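You operate a simulated robot arm through the tools that you are given. There is no shell and no other tool. Be economical: measure what you need, move in short steps, check, and stop when the job is done.

Carry out the task below with a simulated robot arm. There is one attempt and no reset: what you move stays moved.

TASK
Test the grey-banded handset on the tester, sort it and switch off.
Fine: switch the tester on first; clamp the handset, press test once; from 70 dB it goes on the GOOD side of the tray beside the tester, else on FAULT; leave the clamp open.

It is judged by the outcome, as a careful person would: the job done as asked, and still so three seconds after it is handed in. It fails if anything else is knocked over, pushed out of place, dropped, spilled or broken.

THE ROBOT
A 6-joint arm with a two-finger parallel gripper, fixed in place. Base frame: the origin is at the foot of the arm, x ahead of it, y to its left, z up; the work surface is at about z = 0. Lengths are in m, angles in rad, forces in N, time in s.
With the tool pointing down near the work surface it reaches from about 0.16 to 0.42 m from the base axis. Its first joint turns from -1.152 to 1.152 rad. Payload 1.57 kg.
Tool frame: the origin (TCP) lies between the finger pads and is the grasp point; the fingertips stand 0.03 m ahead of it; z points along the fingers, y is the line along which they close. The gripper opens to 0.08 m. The fingers are 0.017 m wide and 0.012 m thick; the gripper's body (0.04 by 0.082 m) begins 0.08 m behind the TCP.
Orientation is that of the tool frame in the base frame, as [roll, pitch, yaw] about the fixed x, y, z axes, in that order (R = Rz(yaw) Ry(pitch) Rx(roll)). With the fingers straight down and closing along the base's y, the tool's x points along the base's -x, its y along +y and its z along -z.

THE INTERFACE
- The arm moves only by the tool apply_moves. Its argument "rows" is a list of rows, each an object (a shift or turn left out is 0, a gripper value left out holds the last) with "dp": the shift along the tool's x, y, z in m, a list of three; "turn": the turn, a rotation vector about the tool's x, y, z in rad, a list of three; "jaw": the finger opening in m, from 0 to 0.08. In form: [{"dp": [dx, dy, dz], "turn": [ax, ay, az], "jaw": jaw}, ...]. A call has 1 to 10 rows; each row shifts and turns the commanded pose from where the row before left it, along the tool's axes as they then stand. A row lasts 0.2 s, in which the tool goes at most 0.05 m and 0.15 rad; a call with a longer step from one row to the next is refused whole, and so is a gripper value outside its range. A pose out of reach is approached as far as the arm can. The call stops where the force on the tool passes 70 N (or 10 N more than at its start, if that is more) or the arm is blocked; 0.2 s more then pass. The fingers move at their own pace (about 0.153 m/s each) and stop on an object; they squeeze with about 33 N. The grip force told is the motor's: it shows also when the fingers shut on nothing. Time passes only in rows, and 0.2 s behind the last, so rows that do not move let the fingers close. It gives the time, the measured TCP pose, the force on the tool (base axes), the opening and the grip force at its end, in the units of the frame above (readings bear some noise).
- Cameras (640 x 400 px; columns grow to the right, rows downward): "scene" is fixed at [0.0514, -0.3339, 0.4161]; the picture's right is [0.78, -0.63, 0.00], its down [-0.40, -0.50, -0.77] and it looks along [0.48, 0.60, -0.64] (base axes); focal length 230 px, centre (320, 200). "wrist" rides on the gripper at [-0.032, 0, -0.078] in the tool frame; the picture's right is [0.00, -1.00, 0.00], its down [0.97, 0.00, -0.24] and it looks along [0.24, 0.00, 0.97] (tool axes); focal length 218 px, centre (320, 200).
- grab_frame(camera): a new picture of that camera. No time passes.
- pixel_to_xyz(camera, pixels): for up to 12 pixels [column, row] of the newest picture of that camera ("zoom" is the newest enlarged one), the place [x, y, z] in the base frame of the surface seen there, good to about 0.002 m. No time passes.
- zoom(camera, box): a new picture of the part [left, top, right, bottom] of that camera's present view, enlarged. No time passes.
- hand_in(): hands the job in; it is judged then, once.

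Work in short steps. Measure before you move; look again where a grasp or a placing could have gone wrong, and mend it. You have 80 turns and 38 pictures in all, the two below and enlarged ones among them. Open the gripper and draw the arm clear of the work before you hand the job in, unless the task says otherwise; then end with one line.

The tools are called as name(argument=value, ...) on one line, values as JSON. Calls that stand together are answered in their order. apply_moves: Moves the arm, as the interface text tells. Its arguments: {"type":"object","properties":{"rows":{"type":"array"}},"required":["rows"]} The other tools are called the same way: grab_frame (camera) takes a picture; pixel_to_xyz (camera, pixels) gives the place of the surface under pixels of a picture; zoom (camera, box) takes an enlarged picture of a part of a camera's view; hand_in () hands the job in.

At the start:

```text
clock: 0.0
tcp_pos: [0.2224, 0.0553, 0.2725]
tcp_rot: [-3.14, 0.002, 3.14]
ft_force: [0.6, 1.2, -1.1]
opening: 0.08
grip_force: 0.1
```

scene: 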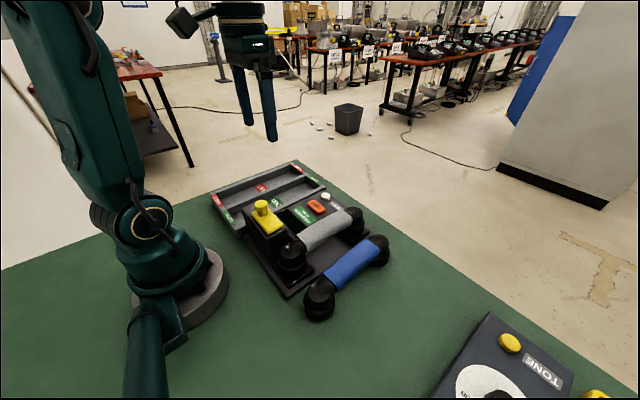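
wrist: 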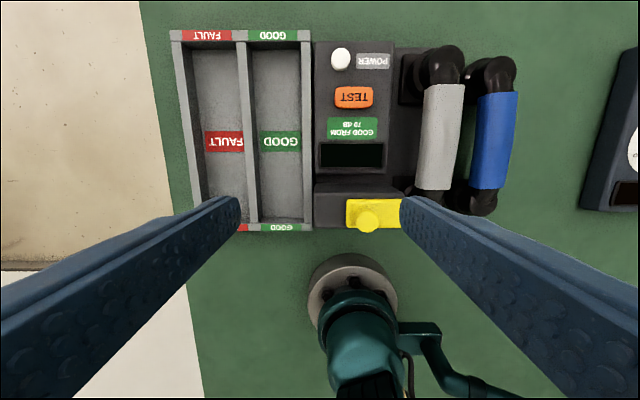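

The tester sits ahead of the arm with the tray on its left and two handsets (grey, blue) on its right. I'll enlarge both views to see the details.

zoom(camera="scene", box=[200, 150, 400, 330])

zoom(camera="wrist", box=[160, 20, 540, 250])

pixel_to_xyz(camera="wrist", pixels=[[341, 58], [353, 97], [352, 155], [367, 222], [385, 210], [440, 65], [440, 135], [432, 200], [490, 140], [280, 100], [220, 100], [400, 75]])

```text
2.22 times, centred on (300, 240) of scene
```

zoom: 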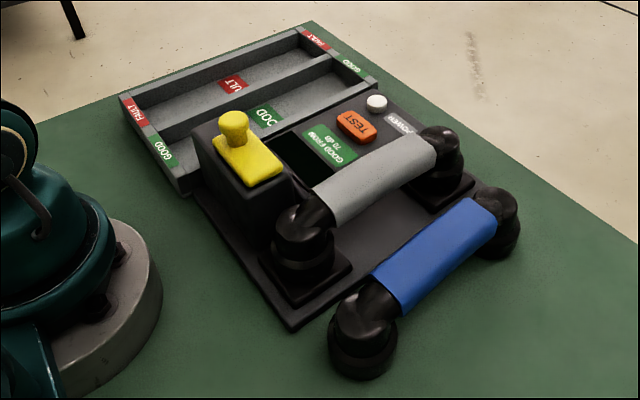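

```text
1.68 times, centred on (350, 135) of wrist
```

zoom: 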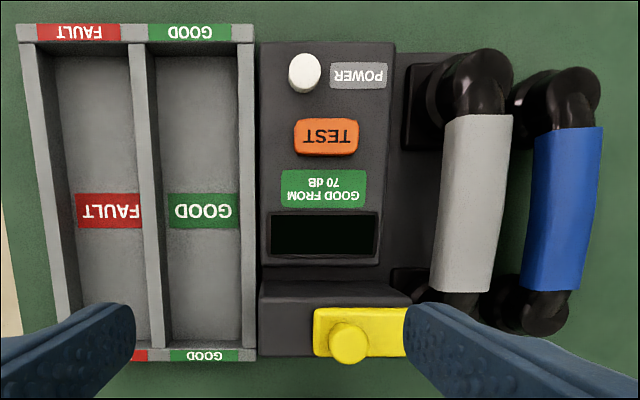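

```text
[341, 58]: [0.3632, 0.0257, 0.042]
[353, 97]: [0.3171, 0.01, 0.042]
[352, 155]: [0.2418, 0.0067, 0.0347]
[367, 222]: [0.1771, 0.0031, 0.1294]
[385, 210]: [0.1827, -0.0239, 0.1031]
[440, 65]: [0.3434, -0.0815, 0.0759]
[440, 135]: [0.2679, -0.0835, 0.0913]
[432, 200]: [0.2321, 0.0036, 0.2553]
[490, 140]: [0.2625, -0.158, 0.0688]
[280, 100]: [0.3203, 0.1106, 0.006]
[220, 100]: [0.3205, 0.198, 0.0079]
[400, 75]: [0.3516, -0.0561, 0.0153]
```

I need a clearer view of the yellow clamp and the grey handset's seat. I'll shift right to y≈-0.05 while staying high.

apply_moves(rows=[{"dp": [0, -0.04, 0]}, {"dp": [0, -0.04, 0]}, {"dp": [0, -0.035, 0]}, {}])

grab_frame(camera="wrist")

zoom(camera="scene", box=[230, 180, 350, 300])

```text
clock: 1.0
tcp_pos: [0.2243, -0.0637, 0.2686]
tcp_rot: [3.141, 0.001, -3.14]
ft_force: [0.6, -0.6, 0.2]
opening: 0.0802
grip_force: 0.0
```

```text
33 pictures are left
```

wrist: 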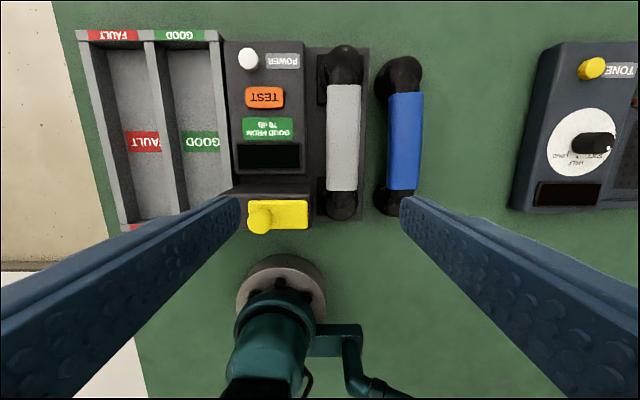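

```text
3.33 times, centred on (290, 240) of scene
```

zoom: 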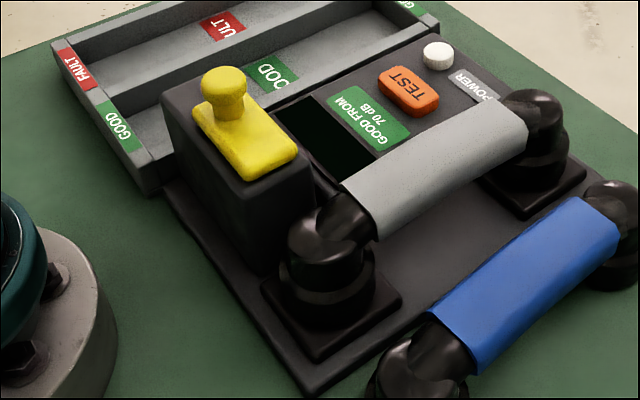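

The grey handset already sits in the tester's cradle, and the yellow slide at (285,215) should extend toward it (−y) as the clamp. I'll measure the key points in the new wrist view.

pixel_to_xyz(camera="wrist", pixels=[[248, 58], [265, 97], [259, 214], [290, 215], [305, 215], [343, 60], [343, 90], [344, 140], [344, 180], [342, 208], [405, 140], [330, 140]])

pixel_to_xyz(camera="zoom", pixels=[[224, 75], [224, 105], [260, 150], [438, 52], [410, 90], [330, 210], [325, 250], [200, 120], [292, 155], [535, 110], [430, 180], [320, 290]])

```text
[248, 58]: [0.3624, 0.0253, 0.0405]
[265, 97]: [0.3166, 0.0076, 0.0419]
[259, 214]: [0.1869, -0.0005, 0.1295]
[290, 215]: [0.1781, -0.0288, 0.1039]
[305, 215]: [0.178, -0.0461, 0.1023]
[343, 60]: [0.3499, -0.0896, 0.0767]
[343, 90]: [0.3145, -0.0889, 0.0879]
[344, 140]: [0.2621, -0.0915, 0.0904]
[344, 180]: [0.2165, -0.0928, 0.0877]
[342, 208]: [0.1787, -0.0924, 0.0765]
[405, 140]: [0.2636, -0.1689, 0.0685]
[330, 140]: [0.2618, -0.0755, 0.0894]
```

```text
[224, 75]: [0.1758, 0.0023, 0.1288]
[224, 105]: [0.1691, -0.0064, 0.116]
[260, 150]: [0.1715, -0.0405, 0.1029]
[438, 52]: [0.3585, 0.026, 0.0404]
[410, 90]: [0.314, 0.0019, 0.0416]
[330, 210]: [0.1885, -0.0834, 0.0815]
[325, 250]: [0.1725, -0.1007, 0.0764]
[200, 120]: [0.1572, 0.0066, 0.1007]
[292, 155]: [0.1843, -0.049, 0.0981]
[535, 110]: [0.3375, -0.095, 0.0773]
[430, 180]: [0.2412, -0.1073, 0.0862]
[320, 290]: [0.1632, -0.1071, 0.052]
```

Power button top is at about (0.361, 0.026, 0.041). I close the fingers, go above it and stop with fingertips at about z=0.055.

apply_moves(rows=[{"dp": [-0.035, 0.023, 0], "jaw": 0}, {"dp": [-0.035, 0.023, 0]}, {"dp": [-0.035, 0.022, 0.01]}, {"dp": [-0.032, 0.0217, 0.03]}, {"dp": [0, 0, 0.045]}, {"dp": [0, 0, 0.045]}, {"dp": [0, 0, 0.045]}, {}])

zoom(camera="scene", box=[230, 140, 390, 300])

```text
clock: 2.8
tcp_pos: [0.3498, 0.0258, 0.0889]
tcp_rot: [3.141, 0.003, 3.142]
ft_force: [-0.3, -0.3, 0.5]
opening: 0.0
grip_force: 21.9
out of reach, approached as far as the arm can: row 3, 4
```

```text
2.50 times, centred on (310, 220) of scene
```

zoom: 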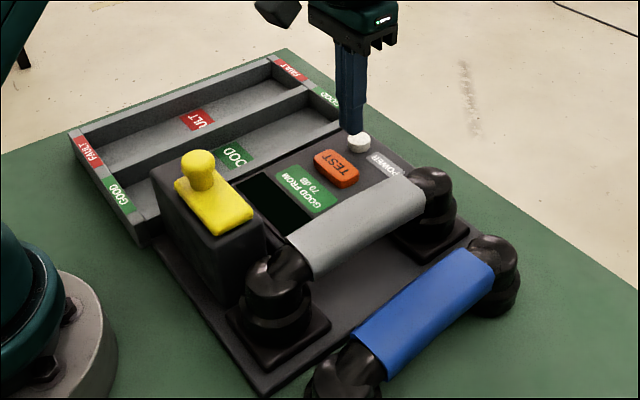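

The arm was held short (x=0.350) by reach up high. I shift 0.011 forward and check before pressing.

apply_moves(rows=[{"dp": [-0.0115, 0, 0]}, {"dp": [0, 0, 0.01]}, {}])

```text
clock: 3.6
tcp_pos: [0.3608, 0.0264, 0.0792]
tcp_rot: [-3.141, 0.001, -3.141]
ft_force: [-0.2, 0.0, 0.9]
opening: 0.0001
grip_force: 22.0
```

Fingertips are at about z=0.049 over the button. Now I press down in small steps.

apply_moves(rows=[{"dp": [0, 0, 0.006]}, {"dp": [0, 0, 0.003]}, {"dp": [0, 0, 0.002]}, {}])

```text
clock: 4.6
tcp_pos: [0.3605, 0.0264, 0.0697]
tcp_rot: [-3.141, 0.002, -3.142]
ft_force: [0.4, -0.2, 1.4]
opening: 0.0
grip_force: 21.1
```

apply_moves(rows=[{"dp": [0, 0, 0.002]}, {}])

zoom(camera="scene", box=[250, 170, 370, 250])

```text
clock: 5.2
tcp_pos: [0.3599, 0.0261, 0.0666]
tcp_rot: [-3.141, 0.002, 3.141]
ft_force: [1.4, -2.2, 1.6]
opening: 0.0002
grip_force: 21.4
```

```text
5.00 times, centred on (310, 210) of scene
```

zoom: 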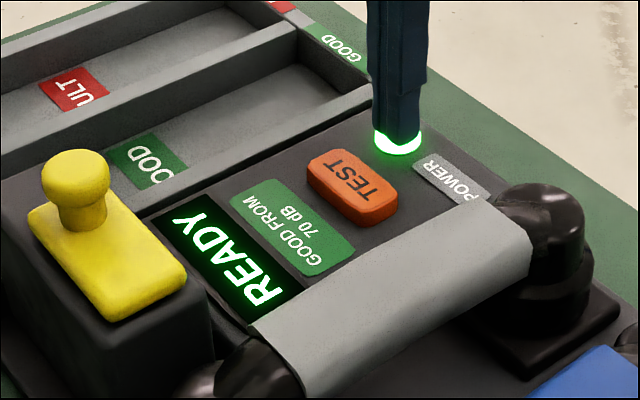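

READY is shown, power is on. I lift off, travel back toward the yellow knob at about (0.178, 0.001), and open the jaw to 0.05.

apply_moves(rows=[{"dp": [0, 0, -0.04]}, {"dp": [0, 0, -0.045]}, {"dp": [0.02, 0, -0.045], "jaw": 0.05}, {"dp": [0.045, -0.006, 0]}, {"dp": [0.045, -0.006, 0]}, {"dp": [0.045, -0.006, 0]}, {"dp": [0.027, -0.007, 0]}, {}])

grab_frame(camera="wrist")

zoom(camera="scene", box=[210, 140, 350, 260])

```text
clock: 7.0
tcp_pos: [0.1784, 0.0025, 0.1963]
tcp_rot: [3.141, 0.001, 3.141]
ft_force: [0.3, -0.2, -1.1]
opening: 0.0499
grip_force: 0.1
```

```text
29 pictures are left
```

wrist: 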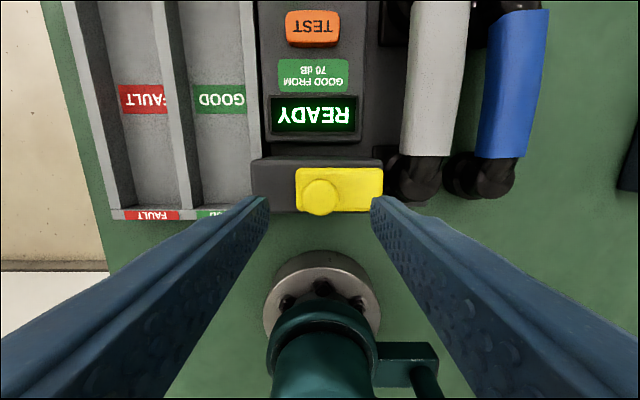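

```text
3.33 times, centred on (280, 200) of scene
```

zoom: 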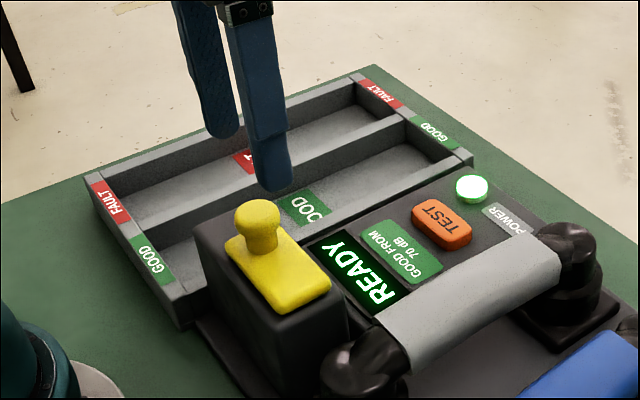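

I refine the knob position from the wrist view, where the knob top spans (303–340, 177–214).

pixel_to_xyz(camera="wrist", pixels=[[320, 196], [307, 196], [335, 196], [320, 182], [320, 211], [300, 175], [378, 175], [378, 207], [265, 200], [425, 180], [420, 192]])

```text
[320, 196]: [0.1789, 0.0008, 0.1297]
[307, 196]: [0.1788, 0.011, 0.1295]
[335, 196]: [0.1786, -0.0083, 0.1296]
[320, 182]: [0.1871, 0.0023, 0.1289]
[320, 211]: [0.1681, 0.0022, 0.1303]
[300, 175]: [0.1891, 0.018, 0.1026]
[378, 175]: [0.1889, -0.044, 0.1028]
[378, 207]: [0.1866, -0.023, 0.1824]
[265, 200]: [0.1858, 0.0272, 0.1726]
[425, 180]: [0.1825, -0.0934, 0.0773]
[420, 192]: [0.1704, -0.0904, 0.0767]
```

Knob is centred at (0.178, 0.0015), about 22 mm across, directly under the TCP. I descend so the tips stop about 7 mm above the plate, then grip.

apply_moves(rows=[{"dp": [0, -0.001, 0.03]}, {"dp": [0, 0, 0.025]}, {}, {"jaw": 0.015}, {}])

```text
clock: 8.2
tcp_pos: [0.1792, 0.0019, 0.1414]
tcp_rot: [3.142, 0.001, -3.141]
ft_force: [3.0, 1.2, -13.4]
opening: 0.0256
grip_force: 36.4
```

The knob is gripped (opening 0.0256). I slide it toward the handset (−y) in short steps.

apply_moves(rows=[{"dp": [0, -0.008, 0]}, {"dp": [0, -0.008, 0]}, {"dp": [0, -0.008, 0]}, {}])

zoom(camera="scene", box=[210, 160, 350, 280])

```text
clock: 9.2
tcp_pos: [0.178, -0.0249, 0.1421]
tcp_rot: [3.14, 0.0, -3.141]
ft_force: [5.9, 0.1, -26.7]
opening: 0.0252
grip_force: 36.9
```

```text
3.33 times, centred on (280, 220) of scene
```

zoom: 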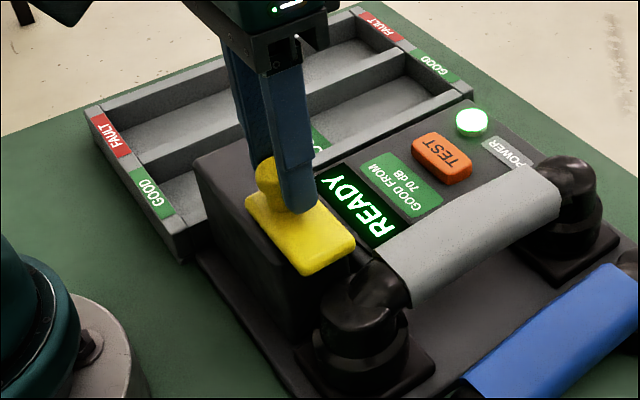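

The slide moves with the knob. A downward pull on the tool (−27 N) suggests lowering about 1 mm, which I do as I continue.

apply_moves(rows=[{"dp": [0, -0.006, 0.001]}, {"dp": [0, -0.006, 0.0005]}, {"dp": [0, -0.006, 0]}, {}])

zoom(camera="scene", box=[210, 160, 350, 280])

```text
clock: 10.2
tcp_pos: [0.1791, -0.0423, 0.1399]
tcp_rot: [-3.141, 0.004, -3.14]
ft_force: [-12.4, 0.1, 25.0]
opening: 0.0257
grip_force: 36.9
```

```text
3.33 times, centred on (280, 220) of scene
```

zoom: 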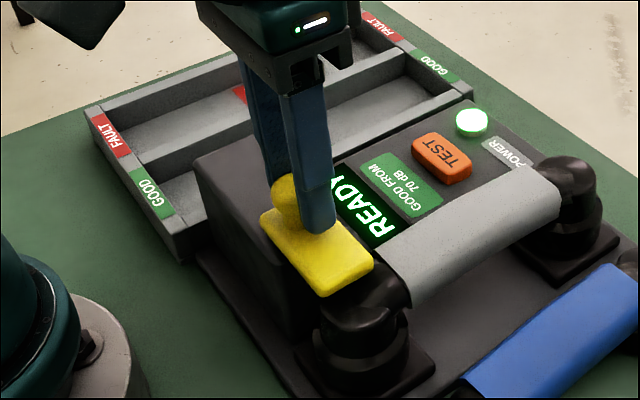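

Plate end is now around y≈-0.09, over the near end of the handset. I continue in small steps toward the end stop.

apply_moves(rows=[{"dp": [0, -0.004, -0.0007]}, {"dp": [0, -0.004, 0]}, {}])

```text
clock: 11.0
tcp_pos: [0.1785, -0.0483, 0.14]
tcp_rot: [3.135, 0.003, 3.14]
ft_force: [0.6, 17.8, -11.0]
opening: 0.0254
grip_force: 36.8
```

Resistance of 18 N in y means the slide is near its end stop (travel ≈ 0.05). I release and lift, then look.

apply_moves(rows=[{"dp": [0, -0.002, 0]}, {}, {"jaw": 0.05}, {}, {"dp": [0, 0, -0.03]}, {"dp": [0, 0, -0.03]}, {}])

zoom(camera="scene", box=[210, 160, 350, 280])

```text
clock: 12.6
tcp_pos: [0.1778, -0.053, 0.201]
tcp_rot: [3.141, 0.003, -3.141]
ft_force: [-0.6, -0.2, -0.2]
opening: 0.0498
grip_force: 0.0
```

```text
3.33 times, centred on (280, 220) of scene
```

zoom: 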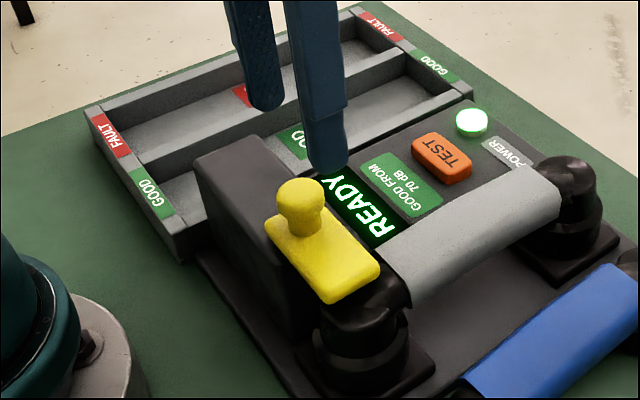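

The clamp is over the handset end. Now to TEST at (0.3155, 0.006): close fingers, move over, descend to tips about 8 mm above.

apply_moves(rows=[{"dp": [-0.03, 0.015, 0], "jaw": 0}, {"dp": [-0.036, 0.015, 0]}, {"dp": [-0.036, 0.015, 0]}, {"dp": [-0.0355, 0.014, 0]}, {"dp": [0, 0, 0.04]}, {"dp": [0, 0, 0.04]}, {"dp": [0, 0, 0.04]}, {}])

```text
clock: 14.4
tcp_pos: [0.3175, 0.0065, 0.0803]
tcp_rot: [-3.14, 0.002, 3.142]
ft_force: [-0.7, -0.7, 0.6]
opening: 0.0
grip_force: 21.7
```

Fingertips are at z≈0.050 over TEST. I press once, slowly, to about the depth that worked for POWER.

apply_moves(rows=[{"dp": [0, 0, 0.007]}, {"dp": [0, 0, 0.003]}, {"dp": [0, 0, 0.002]}, {}])

zoom(camera="scene", box=[230, 160, 350, 260])

```text
clock: 15.4
tcp_pos: [0.3156, 0.0077, 0.0693]
tcp_rot: [3.141, 0.001, -3.14]
ft_force: [-1.5, -0.2, 1.9]
opening: 0.0
grip_force: 21.2
```

```text
4.00 times, centred on (290, 210) of scene
```

zoom: 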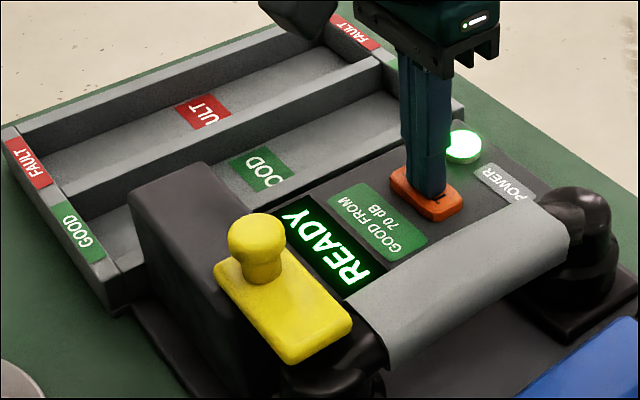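

Still READY with light contact force, so I press a couple of millimetres deeper.

apply_moves(rows=[{"dp": [0, 0, 0.0025]}, {}])

zoom(camera="scene", box=[230, 160, 350, 260])

```text
clock: 16.0
tcp_pos: [0.3157, 0.0081, 0.0664]
tcp_rot: [-3.141, 0.004, -3.142]
ft_force: [1.7, -1.8, 2.8]
opening: 0.0
grip_force: 21.6
```

```text
4.00 times, centred on (290, 210) of scene
```

zoom: 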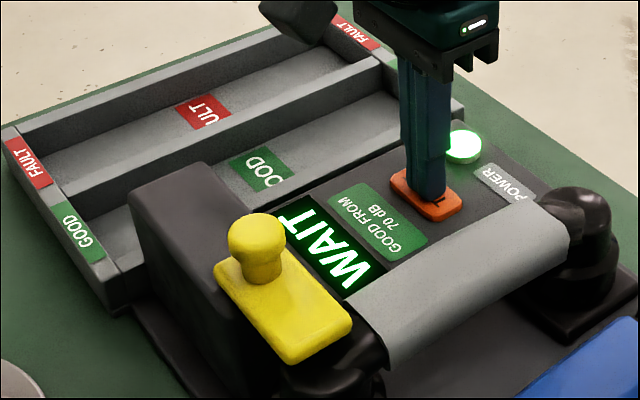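

The display says WAIT, so the press registered. I lift straight off and let some time pass.

apply_moves(rows=[{"dp": [0, 0, -0.04]}, {"dp": [0, 0, -0.045]}, {"dp": [0, 0, -0.045]}, {}, {}, {}, {}, {}, {}, {}])

zoom(camera="scene", box=[230, 160, 350, 260])

```text
clock: 18.2
tcp_pos: [0.3154, 0.0066, 0.1972]
tcp_rot: [3.14, 0.002, -3.14]
ft_force: [-0.1, 0.3, 0.2]
opening: 0.0
grip_force: 21.4
```

```text
4.00 times, centred on (290, 210) of scene
```

zoom: 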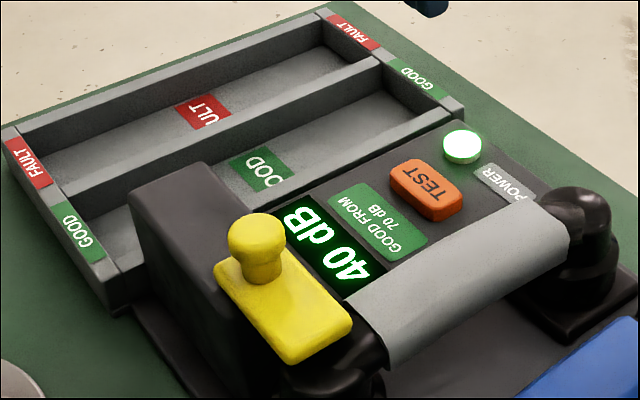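

The display reads "40 dB". I check that it is settled while moving back above the knob (now about y=-0.049).

apply_moves(rows=[{"dp": [0.035, -0.014, 0], "jaw": 0.05}, {"dp": [0.035, -0.014, 0]}, {"dp": [0.035, -0.014, 0]}, {"dp": [0.032, -0.0135, 0]}, {}, {}])

grab_frame(camera="wrist")

pixel_to_xyz(camera="wrist", pixels=[[320, 196], [310, 196], [330, 196]])

```text
clock: 19.6
tcp_pos: [0.1785, -0.0501, 0.1957]
tcp_rot: [-3.141, 0.002, 3.141]
ft_force: [0.1, 0.9, -0.4]
opening: 0.05
grip_force: 0.1
```

```text
21 pictures are left
```

wrist: 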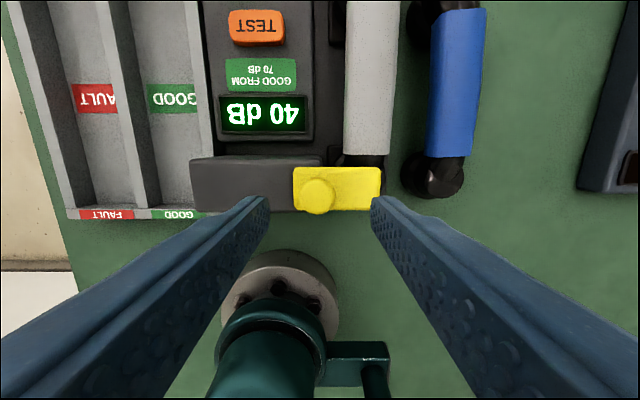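

```text
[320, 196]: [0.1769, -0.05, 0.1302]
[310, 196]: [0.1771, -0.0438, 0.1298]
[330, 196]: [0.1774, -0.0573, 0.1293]
```

Result is a settled 40 dB, which means FAULT. I grip the knob (centre y≈-0.050) and slide the clamp open to +y.

apply_moves(rows=[{"dp": [0, 0, 0.03]}, {"dp": [0, 0, 0.025]}, {}, {"jaw": 0.015}, {}, {"dp": [0, 0.01, 0]}, {"dp": [0, 0.01, 0]}, {"dp": [0, 0.01, 0]}, {"dp": [0, 0.01, 0]}, {}])

```text
clock: 21.8
tcp_pos: [0.1774, -0.0079, 0.143]
tcp_rot: [-3.142, 0.001, 3.14]
ft_force: [-6.7, -0.4, 10.8]
opening: 0.0253
grip_force: 36.4
```

apply_moves(rows=[{"dp": [0, 0.005, 0]}, {"dp": [0, 0.004, 0]}, {"dp": [0, 0.002, 0]}, {}])

```text
clock: 22.8
tcp_pos: [0.1793, 0.0026, 0.1416]
tcp_rot: [-3.136, 0.0, -3.139]
ft_force: [-11.5, -14.1, 25.2]
opening: 0.0254
grip_force: 36.3
```

The slide has hit its open stop (−14 N). I release, lift, and move above the middle of the grey handset (≈0.264, −0.091) with the jaw wide open.

apply_moves(rows=[{"jaw": 0.05}, {}, {"dp": [0, 0, -0.035]}, {"dp": [0, 0, -0.035]}, {"dp": [-0.03, -0.03, 0], "jaw": 0.07}, {"dp": [-0.03, -0.03, 0]}, {"dp": [-0.026, -0.033, 0]}, {}])

grab_frame(camera="wrist")

zoom(camera="scene", box=[210, 150, 410, 330])

```text
clock: 24.6
tcp_pos: [0.267, -0.091, 0.2126]
tcp_rot: [3.141, 0.001, -3.141]
ft_force: [-0.1, -0.2, -0.2]
opening: 0.07
grip_force: 0.1
```

```text
20 pictures are left
```

wrist: 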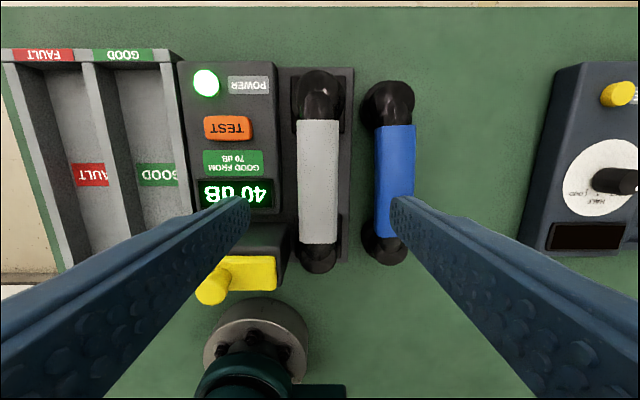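

```text
2.22 times, centred on (310, 240) of scene
```

zoom: 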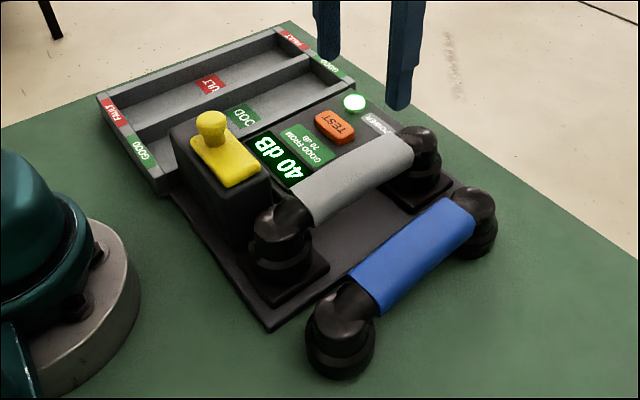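

Clamp is open and the display still reads 40 dB. I measure the handset edges, neighbours and the FAULT compartment.

pixel_to_xyz(camera="wrist", pixels=[[299, 180], [319, 180], [338, 180], [318, 122], [318, 240], [318, 75], [318, 265], [276, 180], [378, 180], [285, 262]])

pixel_to_xyz(camera="scene", pixels=[[242, 202], [300, 160], [261, 187], [233, 195], [268, 180], [298, 174], [285, 172], [249, 195], [231, 208], [318, 178]])

```text
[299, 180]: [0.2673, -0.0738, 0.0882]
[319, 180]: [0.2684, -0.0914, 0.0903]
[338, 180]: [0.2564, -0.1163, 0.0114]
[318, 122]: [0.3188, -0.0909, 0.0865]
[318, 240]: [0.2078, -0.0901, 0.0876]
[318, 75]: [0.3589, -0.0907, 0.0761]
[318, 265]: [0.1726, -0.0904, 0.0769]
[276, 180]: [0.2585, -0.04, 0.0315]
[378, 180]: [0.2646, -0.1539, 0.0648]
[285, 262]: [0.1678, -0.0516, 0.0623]
```

```text
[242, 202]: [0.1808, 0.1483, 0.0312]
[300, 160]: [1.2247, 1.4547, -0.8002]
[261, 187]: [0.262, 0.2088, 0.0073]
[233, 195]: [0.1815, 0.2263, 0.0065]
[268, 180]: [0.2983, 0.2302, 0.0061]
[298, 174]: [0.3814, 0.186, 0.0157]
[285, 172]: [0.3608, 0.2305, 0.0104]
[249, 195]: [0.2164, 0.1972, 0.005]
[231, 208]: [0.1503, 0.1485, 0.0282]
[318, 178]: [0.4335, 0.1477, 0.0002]
```

Handset: y centre −0.091, width ~0.035, top z=0.09, centre x≈0.266. I descend with jaw 0.06 to TCP z≈0.078, which keeps clear of the panel (top 0.035) and the blue handset.

apply_moves(rows=[{"dp": [0, 0, 0.04], "jaw": 0.06}, {"dp": [0, 0, 0.04]}, {"dp": [0, 0, 0.03]}, {"dp": [0, 0, 0.0245]}, {}, {"jaw": 0.02}, {}, {}])

zoom(camera="scene", box=[210, 150, 410, 330])

```text
clock: 26.4
tcp_pos: [0.2662, -0.0879, 0.077]
tcp_rot: [3.141, 0.002, 3.142]
ft_force: [-0.5, 1.0, -0.5]
opening: 0.0359
grip_force: 33.1
```

```text
2.22 times, centred on (310, 240) of scene
```

zoom: 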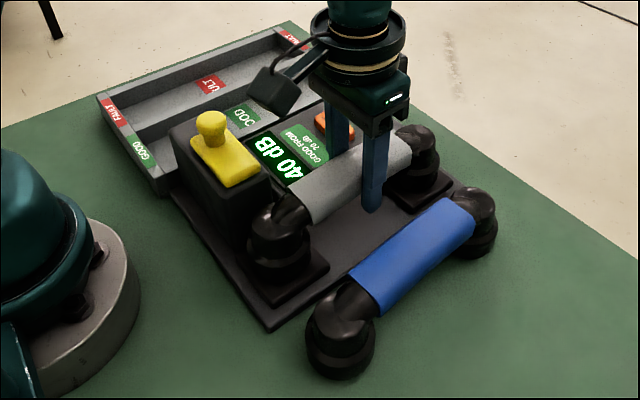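

The handset is gripped (opening 0.036). I lift it slowly straight up.

apply_moves(rows=[{"dp": [0, 0, -0.01]}, {"dp": [0, 0, -0.02]}, {"dp": [0, 0, -0.03]}, {"dp": [0, 0, -0.035]}, {"dp": [0, 0, -0.04]}, {}])

grab_frame(camera="scene")

```text
clock: 27.8
tcp_pos: [0.2635, -0.0906, 0.2139]
tcp_rot: [3.14, 0.002, 3.141]
ft_force: [-0.1, -0.3, -3.2]
opening: 0.0355
grip_force: 33.2
```

```text
17 pictures are left
```

scene: 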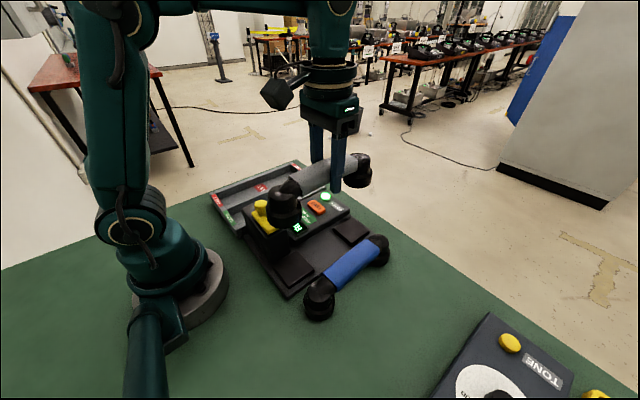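

The handset is held level and clear of everything. I carry it left over the FAULT compartment at (≈0.275, ≈0.2).

apply_moves(rows=[{"dp": [0, 0.03, 0]}, {"dp": [0, 0.04, 0]}, {"dp": [0, 0.04, 0]}, {"dp": [0, 0.04, 0]}, {"dp": [0, 0.04, 0]}, {"dp": [-0.005, 0.04, 0]}, {"dp": [-0.005, 0.035, 0]}, {"dp": [0, 0.03, 0]}, {}, {}])

grab_frame(camera="wrist")

zoom(camera="scene", box=[180, 90, 380, 260])

```text
clock: 30.0
tcp_pos: [0.2742, 0.2033, 0.2127]
tcp_rot: [3.141, 0.002, 3.141]
ft_force: [0.4, -0.9, -2.4]
opening: 0.0359
grip_force: 32.9
```

```text
16 pictures are left
```

wrist: 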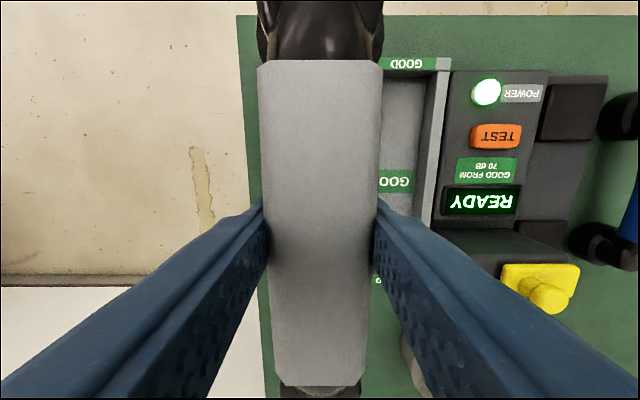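

```text
2.35 times, centred on (280, 175) of scene
```

zoom: 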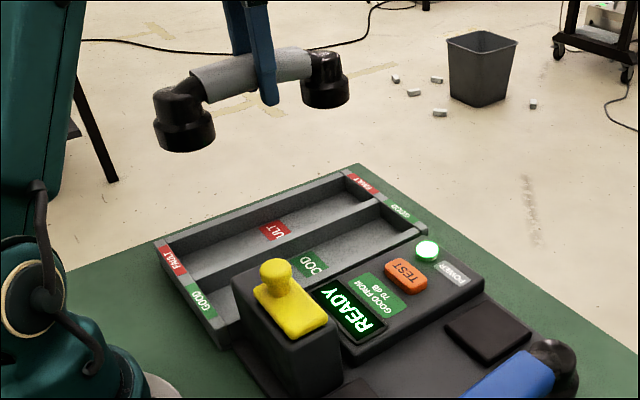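

The tray is unobstructed in the enlarged scene view. I measure its walls: near-end tags (172,260), far-end tags (362,185), left wall, and the divider.

pixel_to_xyz(camera="zoom", pixels=[[172, 260], [362, 186], [162, 240], [350, 169], [255, 203], [188, 272], [378, 202], [280, 236], [183, 256], [350, 192], [270, 232], [250, 222]])

```text
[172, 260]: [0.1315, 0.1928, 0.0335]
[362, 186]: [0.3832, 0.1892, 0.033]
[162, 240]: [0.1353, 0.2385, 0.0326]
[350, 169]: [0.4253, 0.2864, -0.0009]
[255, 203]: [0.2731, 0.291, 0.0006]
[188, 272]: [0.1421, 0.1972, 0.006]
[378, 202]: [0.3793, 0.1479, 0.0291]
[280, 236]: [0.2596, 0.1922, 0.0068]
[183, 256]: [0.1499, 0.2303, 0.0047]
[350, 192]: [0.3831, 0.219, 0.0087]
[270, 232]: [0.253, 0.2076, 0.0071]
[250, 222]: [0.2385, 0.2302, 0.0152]
```

I need better y limits for the compartment, so I sample across the left wall and divider tops at mid-length.

pixel_to_xyz(camera="zoom", pixels=[[255, 206], [255, 208], [255, 211], [255, 215], [255, 219], [290, 230], [290, 233], [290, 236], [290, 239], [290, 242], [290, 246], [290, 227]])

pixel_to_xyz(camera="wrist", pixels=[[245, 30], [240, 150], [440, 150], [430, 64]])

```text
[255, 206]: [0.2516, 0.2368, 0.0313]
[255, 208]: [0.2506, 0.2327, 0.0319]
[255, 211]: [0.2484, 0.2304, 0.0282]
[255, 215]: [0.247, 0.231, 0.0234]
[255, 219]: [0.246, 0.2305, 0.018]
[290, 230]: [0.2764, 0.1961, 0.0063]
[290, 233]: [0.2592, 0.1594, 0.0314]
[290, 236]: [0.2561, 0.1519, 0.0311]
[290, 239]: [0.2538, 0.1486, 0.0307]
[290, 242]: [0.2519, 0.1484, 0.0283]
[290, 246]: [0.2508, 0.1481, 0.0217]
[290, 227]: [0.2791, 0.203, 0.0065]
```

```text
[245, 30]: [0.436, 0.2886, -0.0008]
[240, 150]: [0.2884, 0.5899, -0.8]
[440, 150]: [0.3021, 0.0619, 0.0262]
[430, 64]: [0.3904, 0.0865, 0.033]
```

FAULT interior: y 0.159–0.2305, x about 0.14–0.378, floor z≈0.006, so the centre is (0.258, 0.195). I align there and descend to TCP z≈0.075, a bit above the expected seat of 0.062.

apply_moves(rows=[{"dp": [0.0162, -0.0085, 0]}, {}, {"dp": [0, 0, 0.04]}, {"dp": [0, 0, 0.04]}, {"dp": [0, 0, 0.03]}, {"dp": [0, 0, 0.026]}, {}])

zoom(camera="scene", box=[190, 120, 350, 260])

```text
clock: 31.6
tcp_pos: [0.2592, 0.196, 0.0762]
tcp_rot: [3.142, 0.001, -3.141]
ft_force: [-0.7, -0.4, -2.3]
opening: 0.0357
grip_force: 32.8
```

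```text
2.86 times, centred on (270, 190) of scene
```

zoom: 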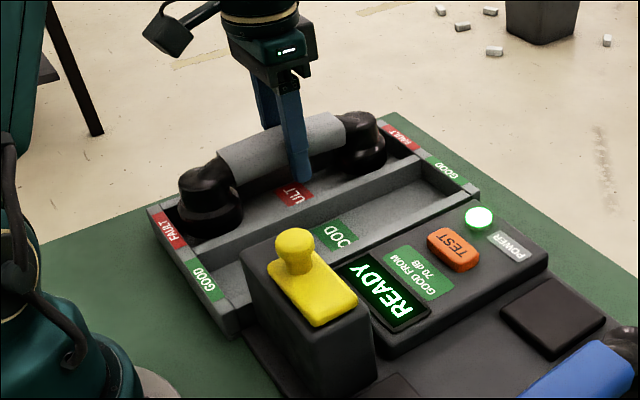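

The handset hangs inside the FAULT compartment, clear of all walls. I lower slowly until it touches.

apply_moves(rows=[{"dp": [0, 0, 0.006]}, {"dp": [0, 0, 0.004]}, {"dp": [0, 0, 0.002]}, {}])

```text
clock: 32.6
tcp_pos: [0.2589, 0.1967, 0.0661]
tcp_rot: [-3.141, 0.003, -3.141]
ft_force: [-0.2, -0.3, -2.6]
opening: 0.0359
grip_force: 32.6
```

apply_moves(rows=[{"dp": [0, 0, 0.002]}, {"dp": [0, 0, 0.001]}, {}])

```text
clock: 33.4
tcp_pos: [0.2607, 0.1964, 0.0614]
tcp_rot: [3.14, 0.005, -3.138]
ft_force: [-4.5, -2.1, 25.3]
opening: 0.0361
grip_force: 32.7
```

Contact (25 N) at z≈0.062, as expected. I ease off slightly, open narrowly to 0.046 to avoid the walls, then lift.

apply_moves(rows=[{"dp": [0, 0, -0.001]}, {}, {"jaw": 0.046}, {}, {"dp": [0, 0, -0.02]}, {"dp": [0, 0, -0.04]}, {"dp": [0, 0, -0.045]}, {"dp": [0, 0, -0.04]}, {}])

zoom(camera="scene", box=[190, 120, 390, 300])

```text
clock: 35.4
tcp_pos: [0.2597, 0.1951, 0.2073]
tcp_rot: [3.141, 0.002, 3.141]
ft_force: [-0.3, 0.2, -0.1]
opening: 0.0462
grip_force: 0.1
```

```text
2.22 times, centred on (290, 210) of scene
```

zoom: 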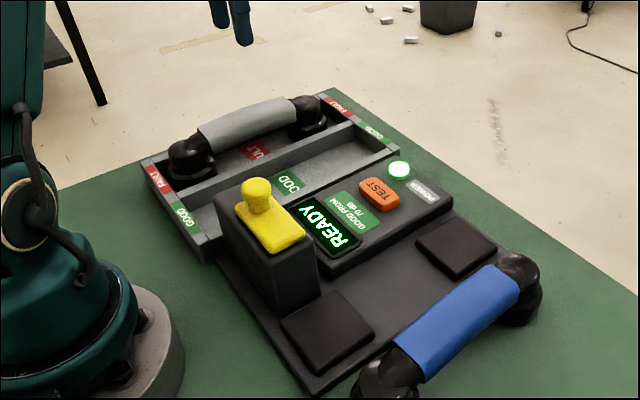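

The handset rests in FAULT. Now switch off: close the fingers and return to above the power button (0.361, 0.026).

apply_moves(rows=[{"dp": [-0.015, -0.04, 0], "jaw": 0}, {"dp": [-0.015, -0.043, 0]}, {"dp": [-0.02, -0.043, 0]}, {"dp": [-0.02, -0.043, 0]}, {"dp": [0, 0, 0.04]}, {"dp": [0, 0, 0.04]}, {"dp": [-0.031, 0, 0.025]}, {"dp": [0, 0, 0.02]}, {}])

```text
clock: 37.4
tcp_pos: [0.3595, 0.0259, 0.0814]
tcp_rot: [-3.141, 0.002, 3.141]
ft_force: [-0.2, -0.3, 0.1]
opening: 0.0
grip_force: 21.6
```

Positioned over POWER with tips at z≈0.051. I press to the depth that worked before (TCP z≈0.0665).

apply_moves(rows=[{"dp": [0, 0, 0.008]}, {"dp": [0, 0, 0.003]}, {"dp": [0, 0, 0.002]}, {"dp": [0, 0, 0.002]}, {}])

zoom(camera="scene", box=[250, 170, 370, 250])

```text
clock: 38.6
tcp_pos: [0.3599, 0.0274, 0.0671]
tcp_rot: [-3.141, 0.001, 3.14]
ft_force: [0.4, -1.5, 2.8]
opening: 0.0
grip_force: 21.2
```

```text
5.00 times, centred on (310, 210) of scene
```

zoom: 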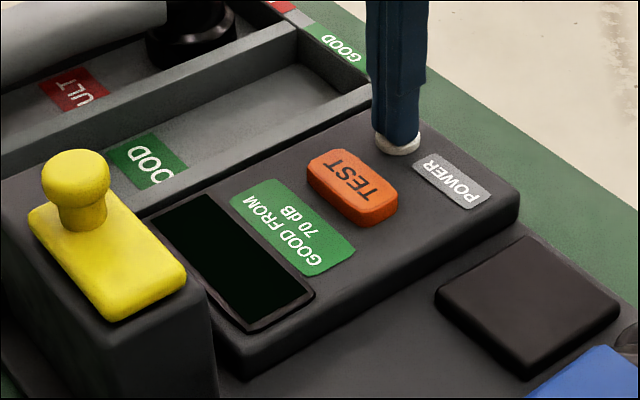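

The display and button light are dark: it is off. I lift clear, open the gripper and take a final look.

apply_moves(rows=[{"dp": [0, 0, -0.04]}, {"dp": [0, 0, -0.045]}, {"dp": [0.03, 0, -0.035]}, {"dp": [0.04, 0, -0.03], "jaw": 0.08}, {"dp": [0.03, 0, -0.02]}, {}, {}])

grab_frame(camera="scene")

grab_frame(camera="wrist")

```text
clock: 40.2
tcp_pos: [0.2615, 0.0268, 0.2367]
tcp_rot: [-3.141, 0.001, -3.141]
ft_force: [0.2, 0.8, 0.5]
opening: 0.0799
grip_force: 0.1
```

```text
11 pictures are left
```

scene: 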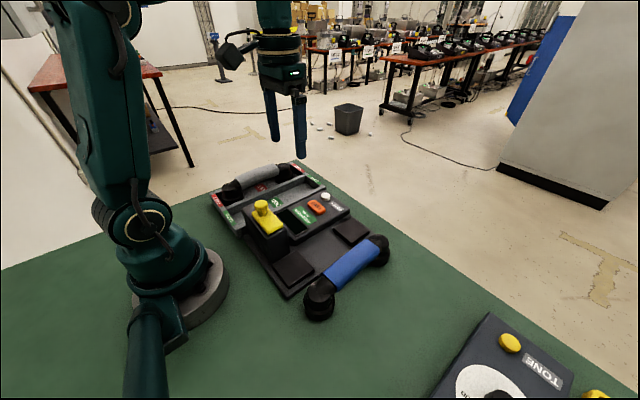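

```text
10 pictures are left
```

wrist: 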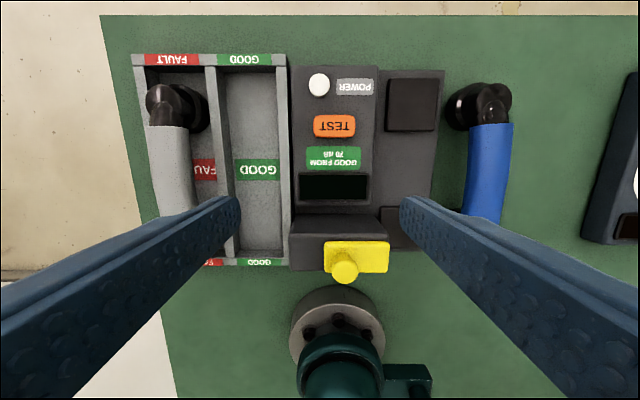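

The handset is in FAULT, the tester is off, the clamp is open, nothing else has moved and the arm is clear. I hand it in.

hand_in()

```text
The job is handed in.
```

The grey-banded handset tested at 40 dB, below the 70 dB limit, so it is on the FAULT side of the tray; the clamp is open and the tester is off.
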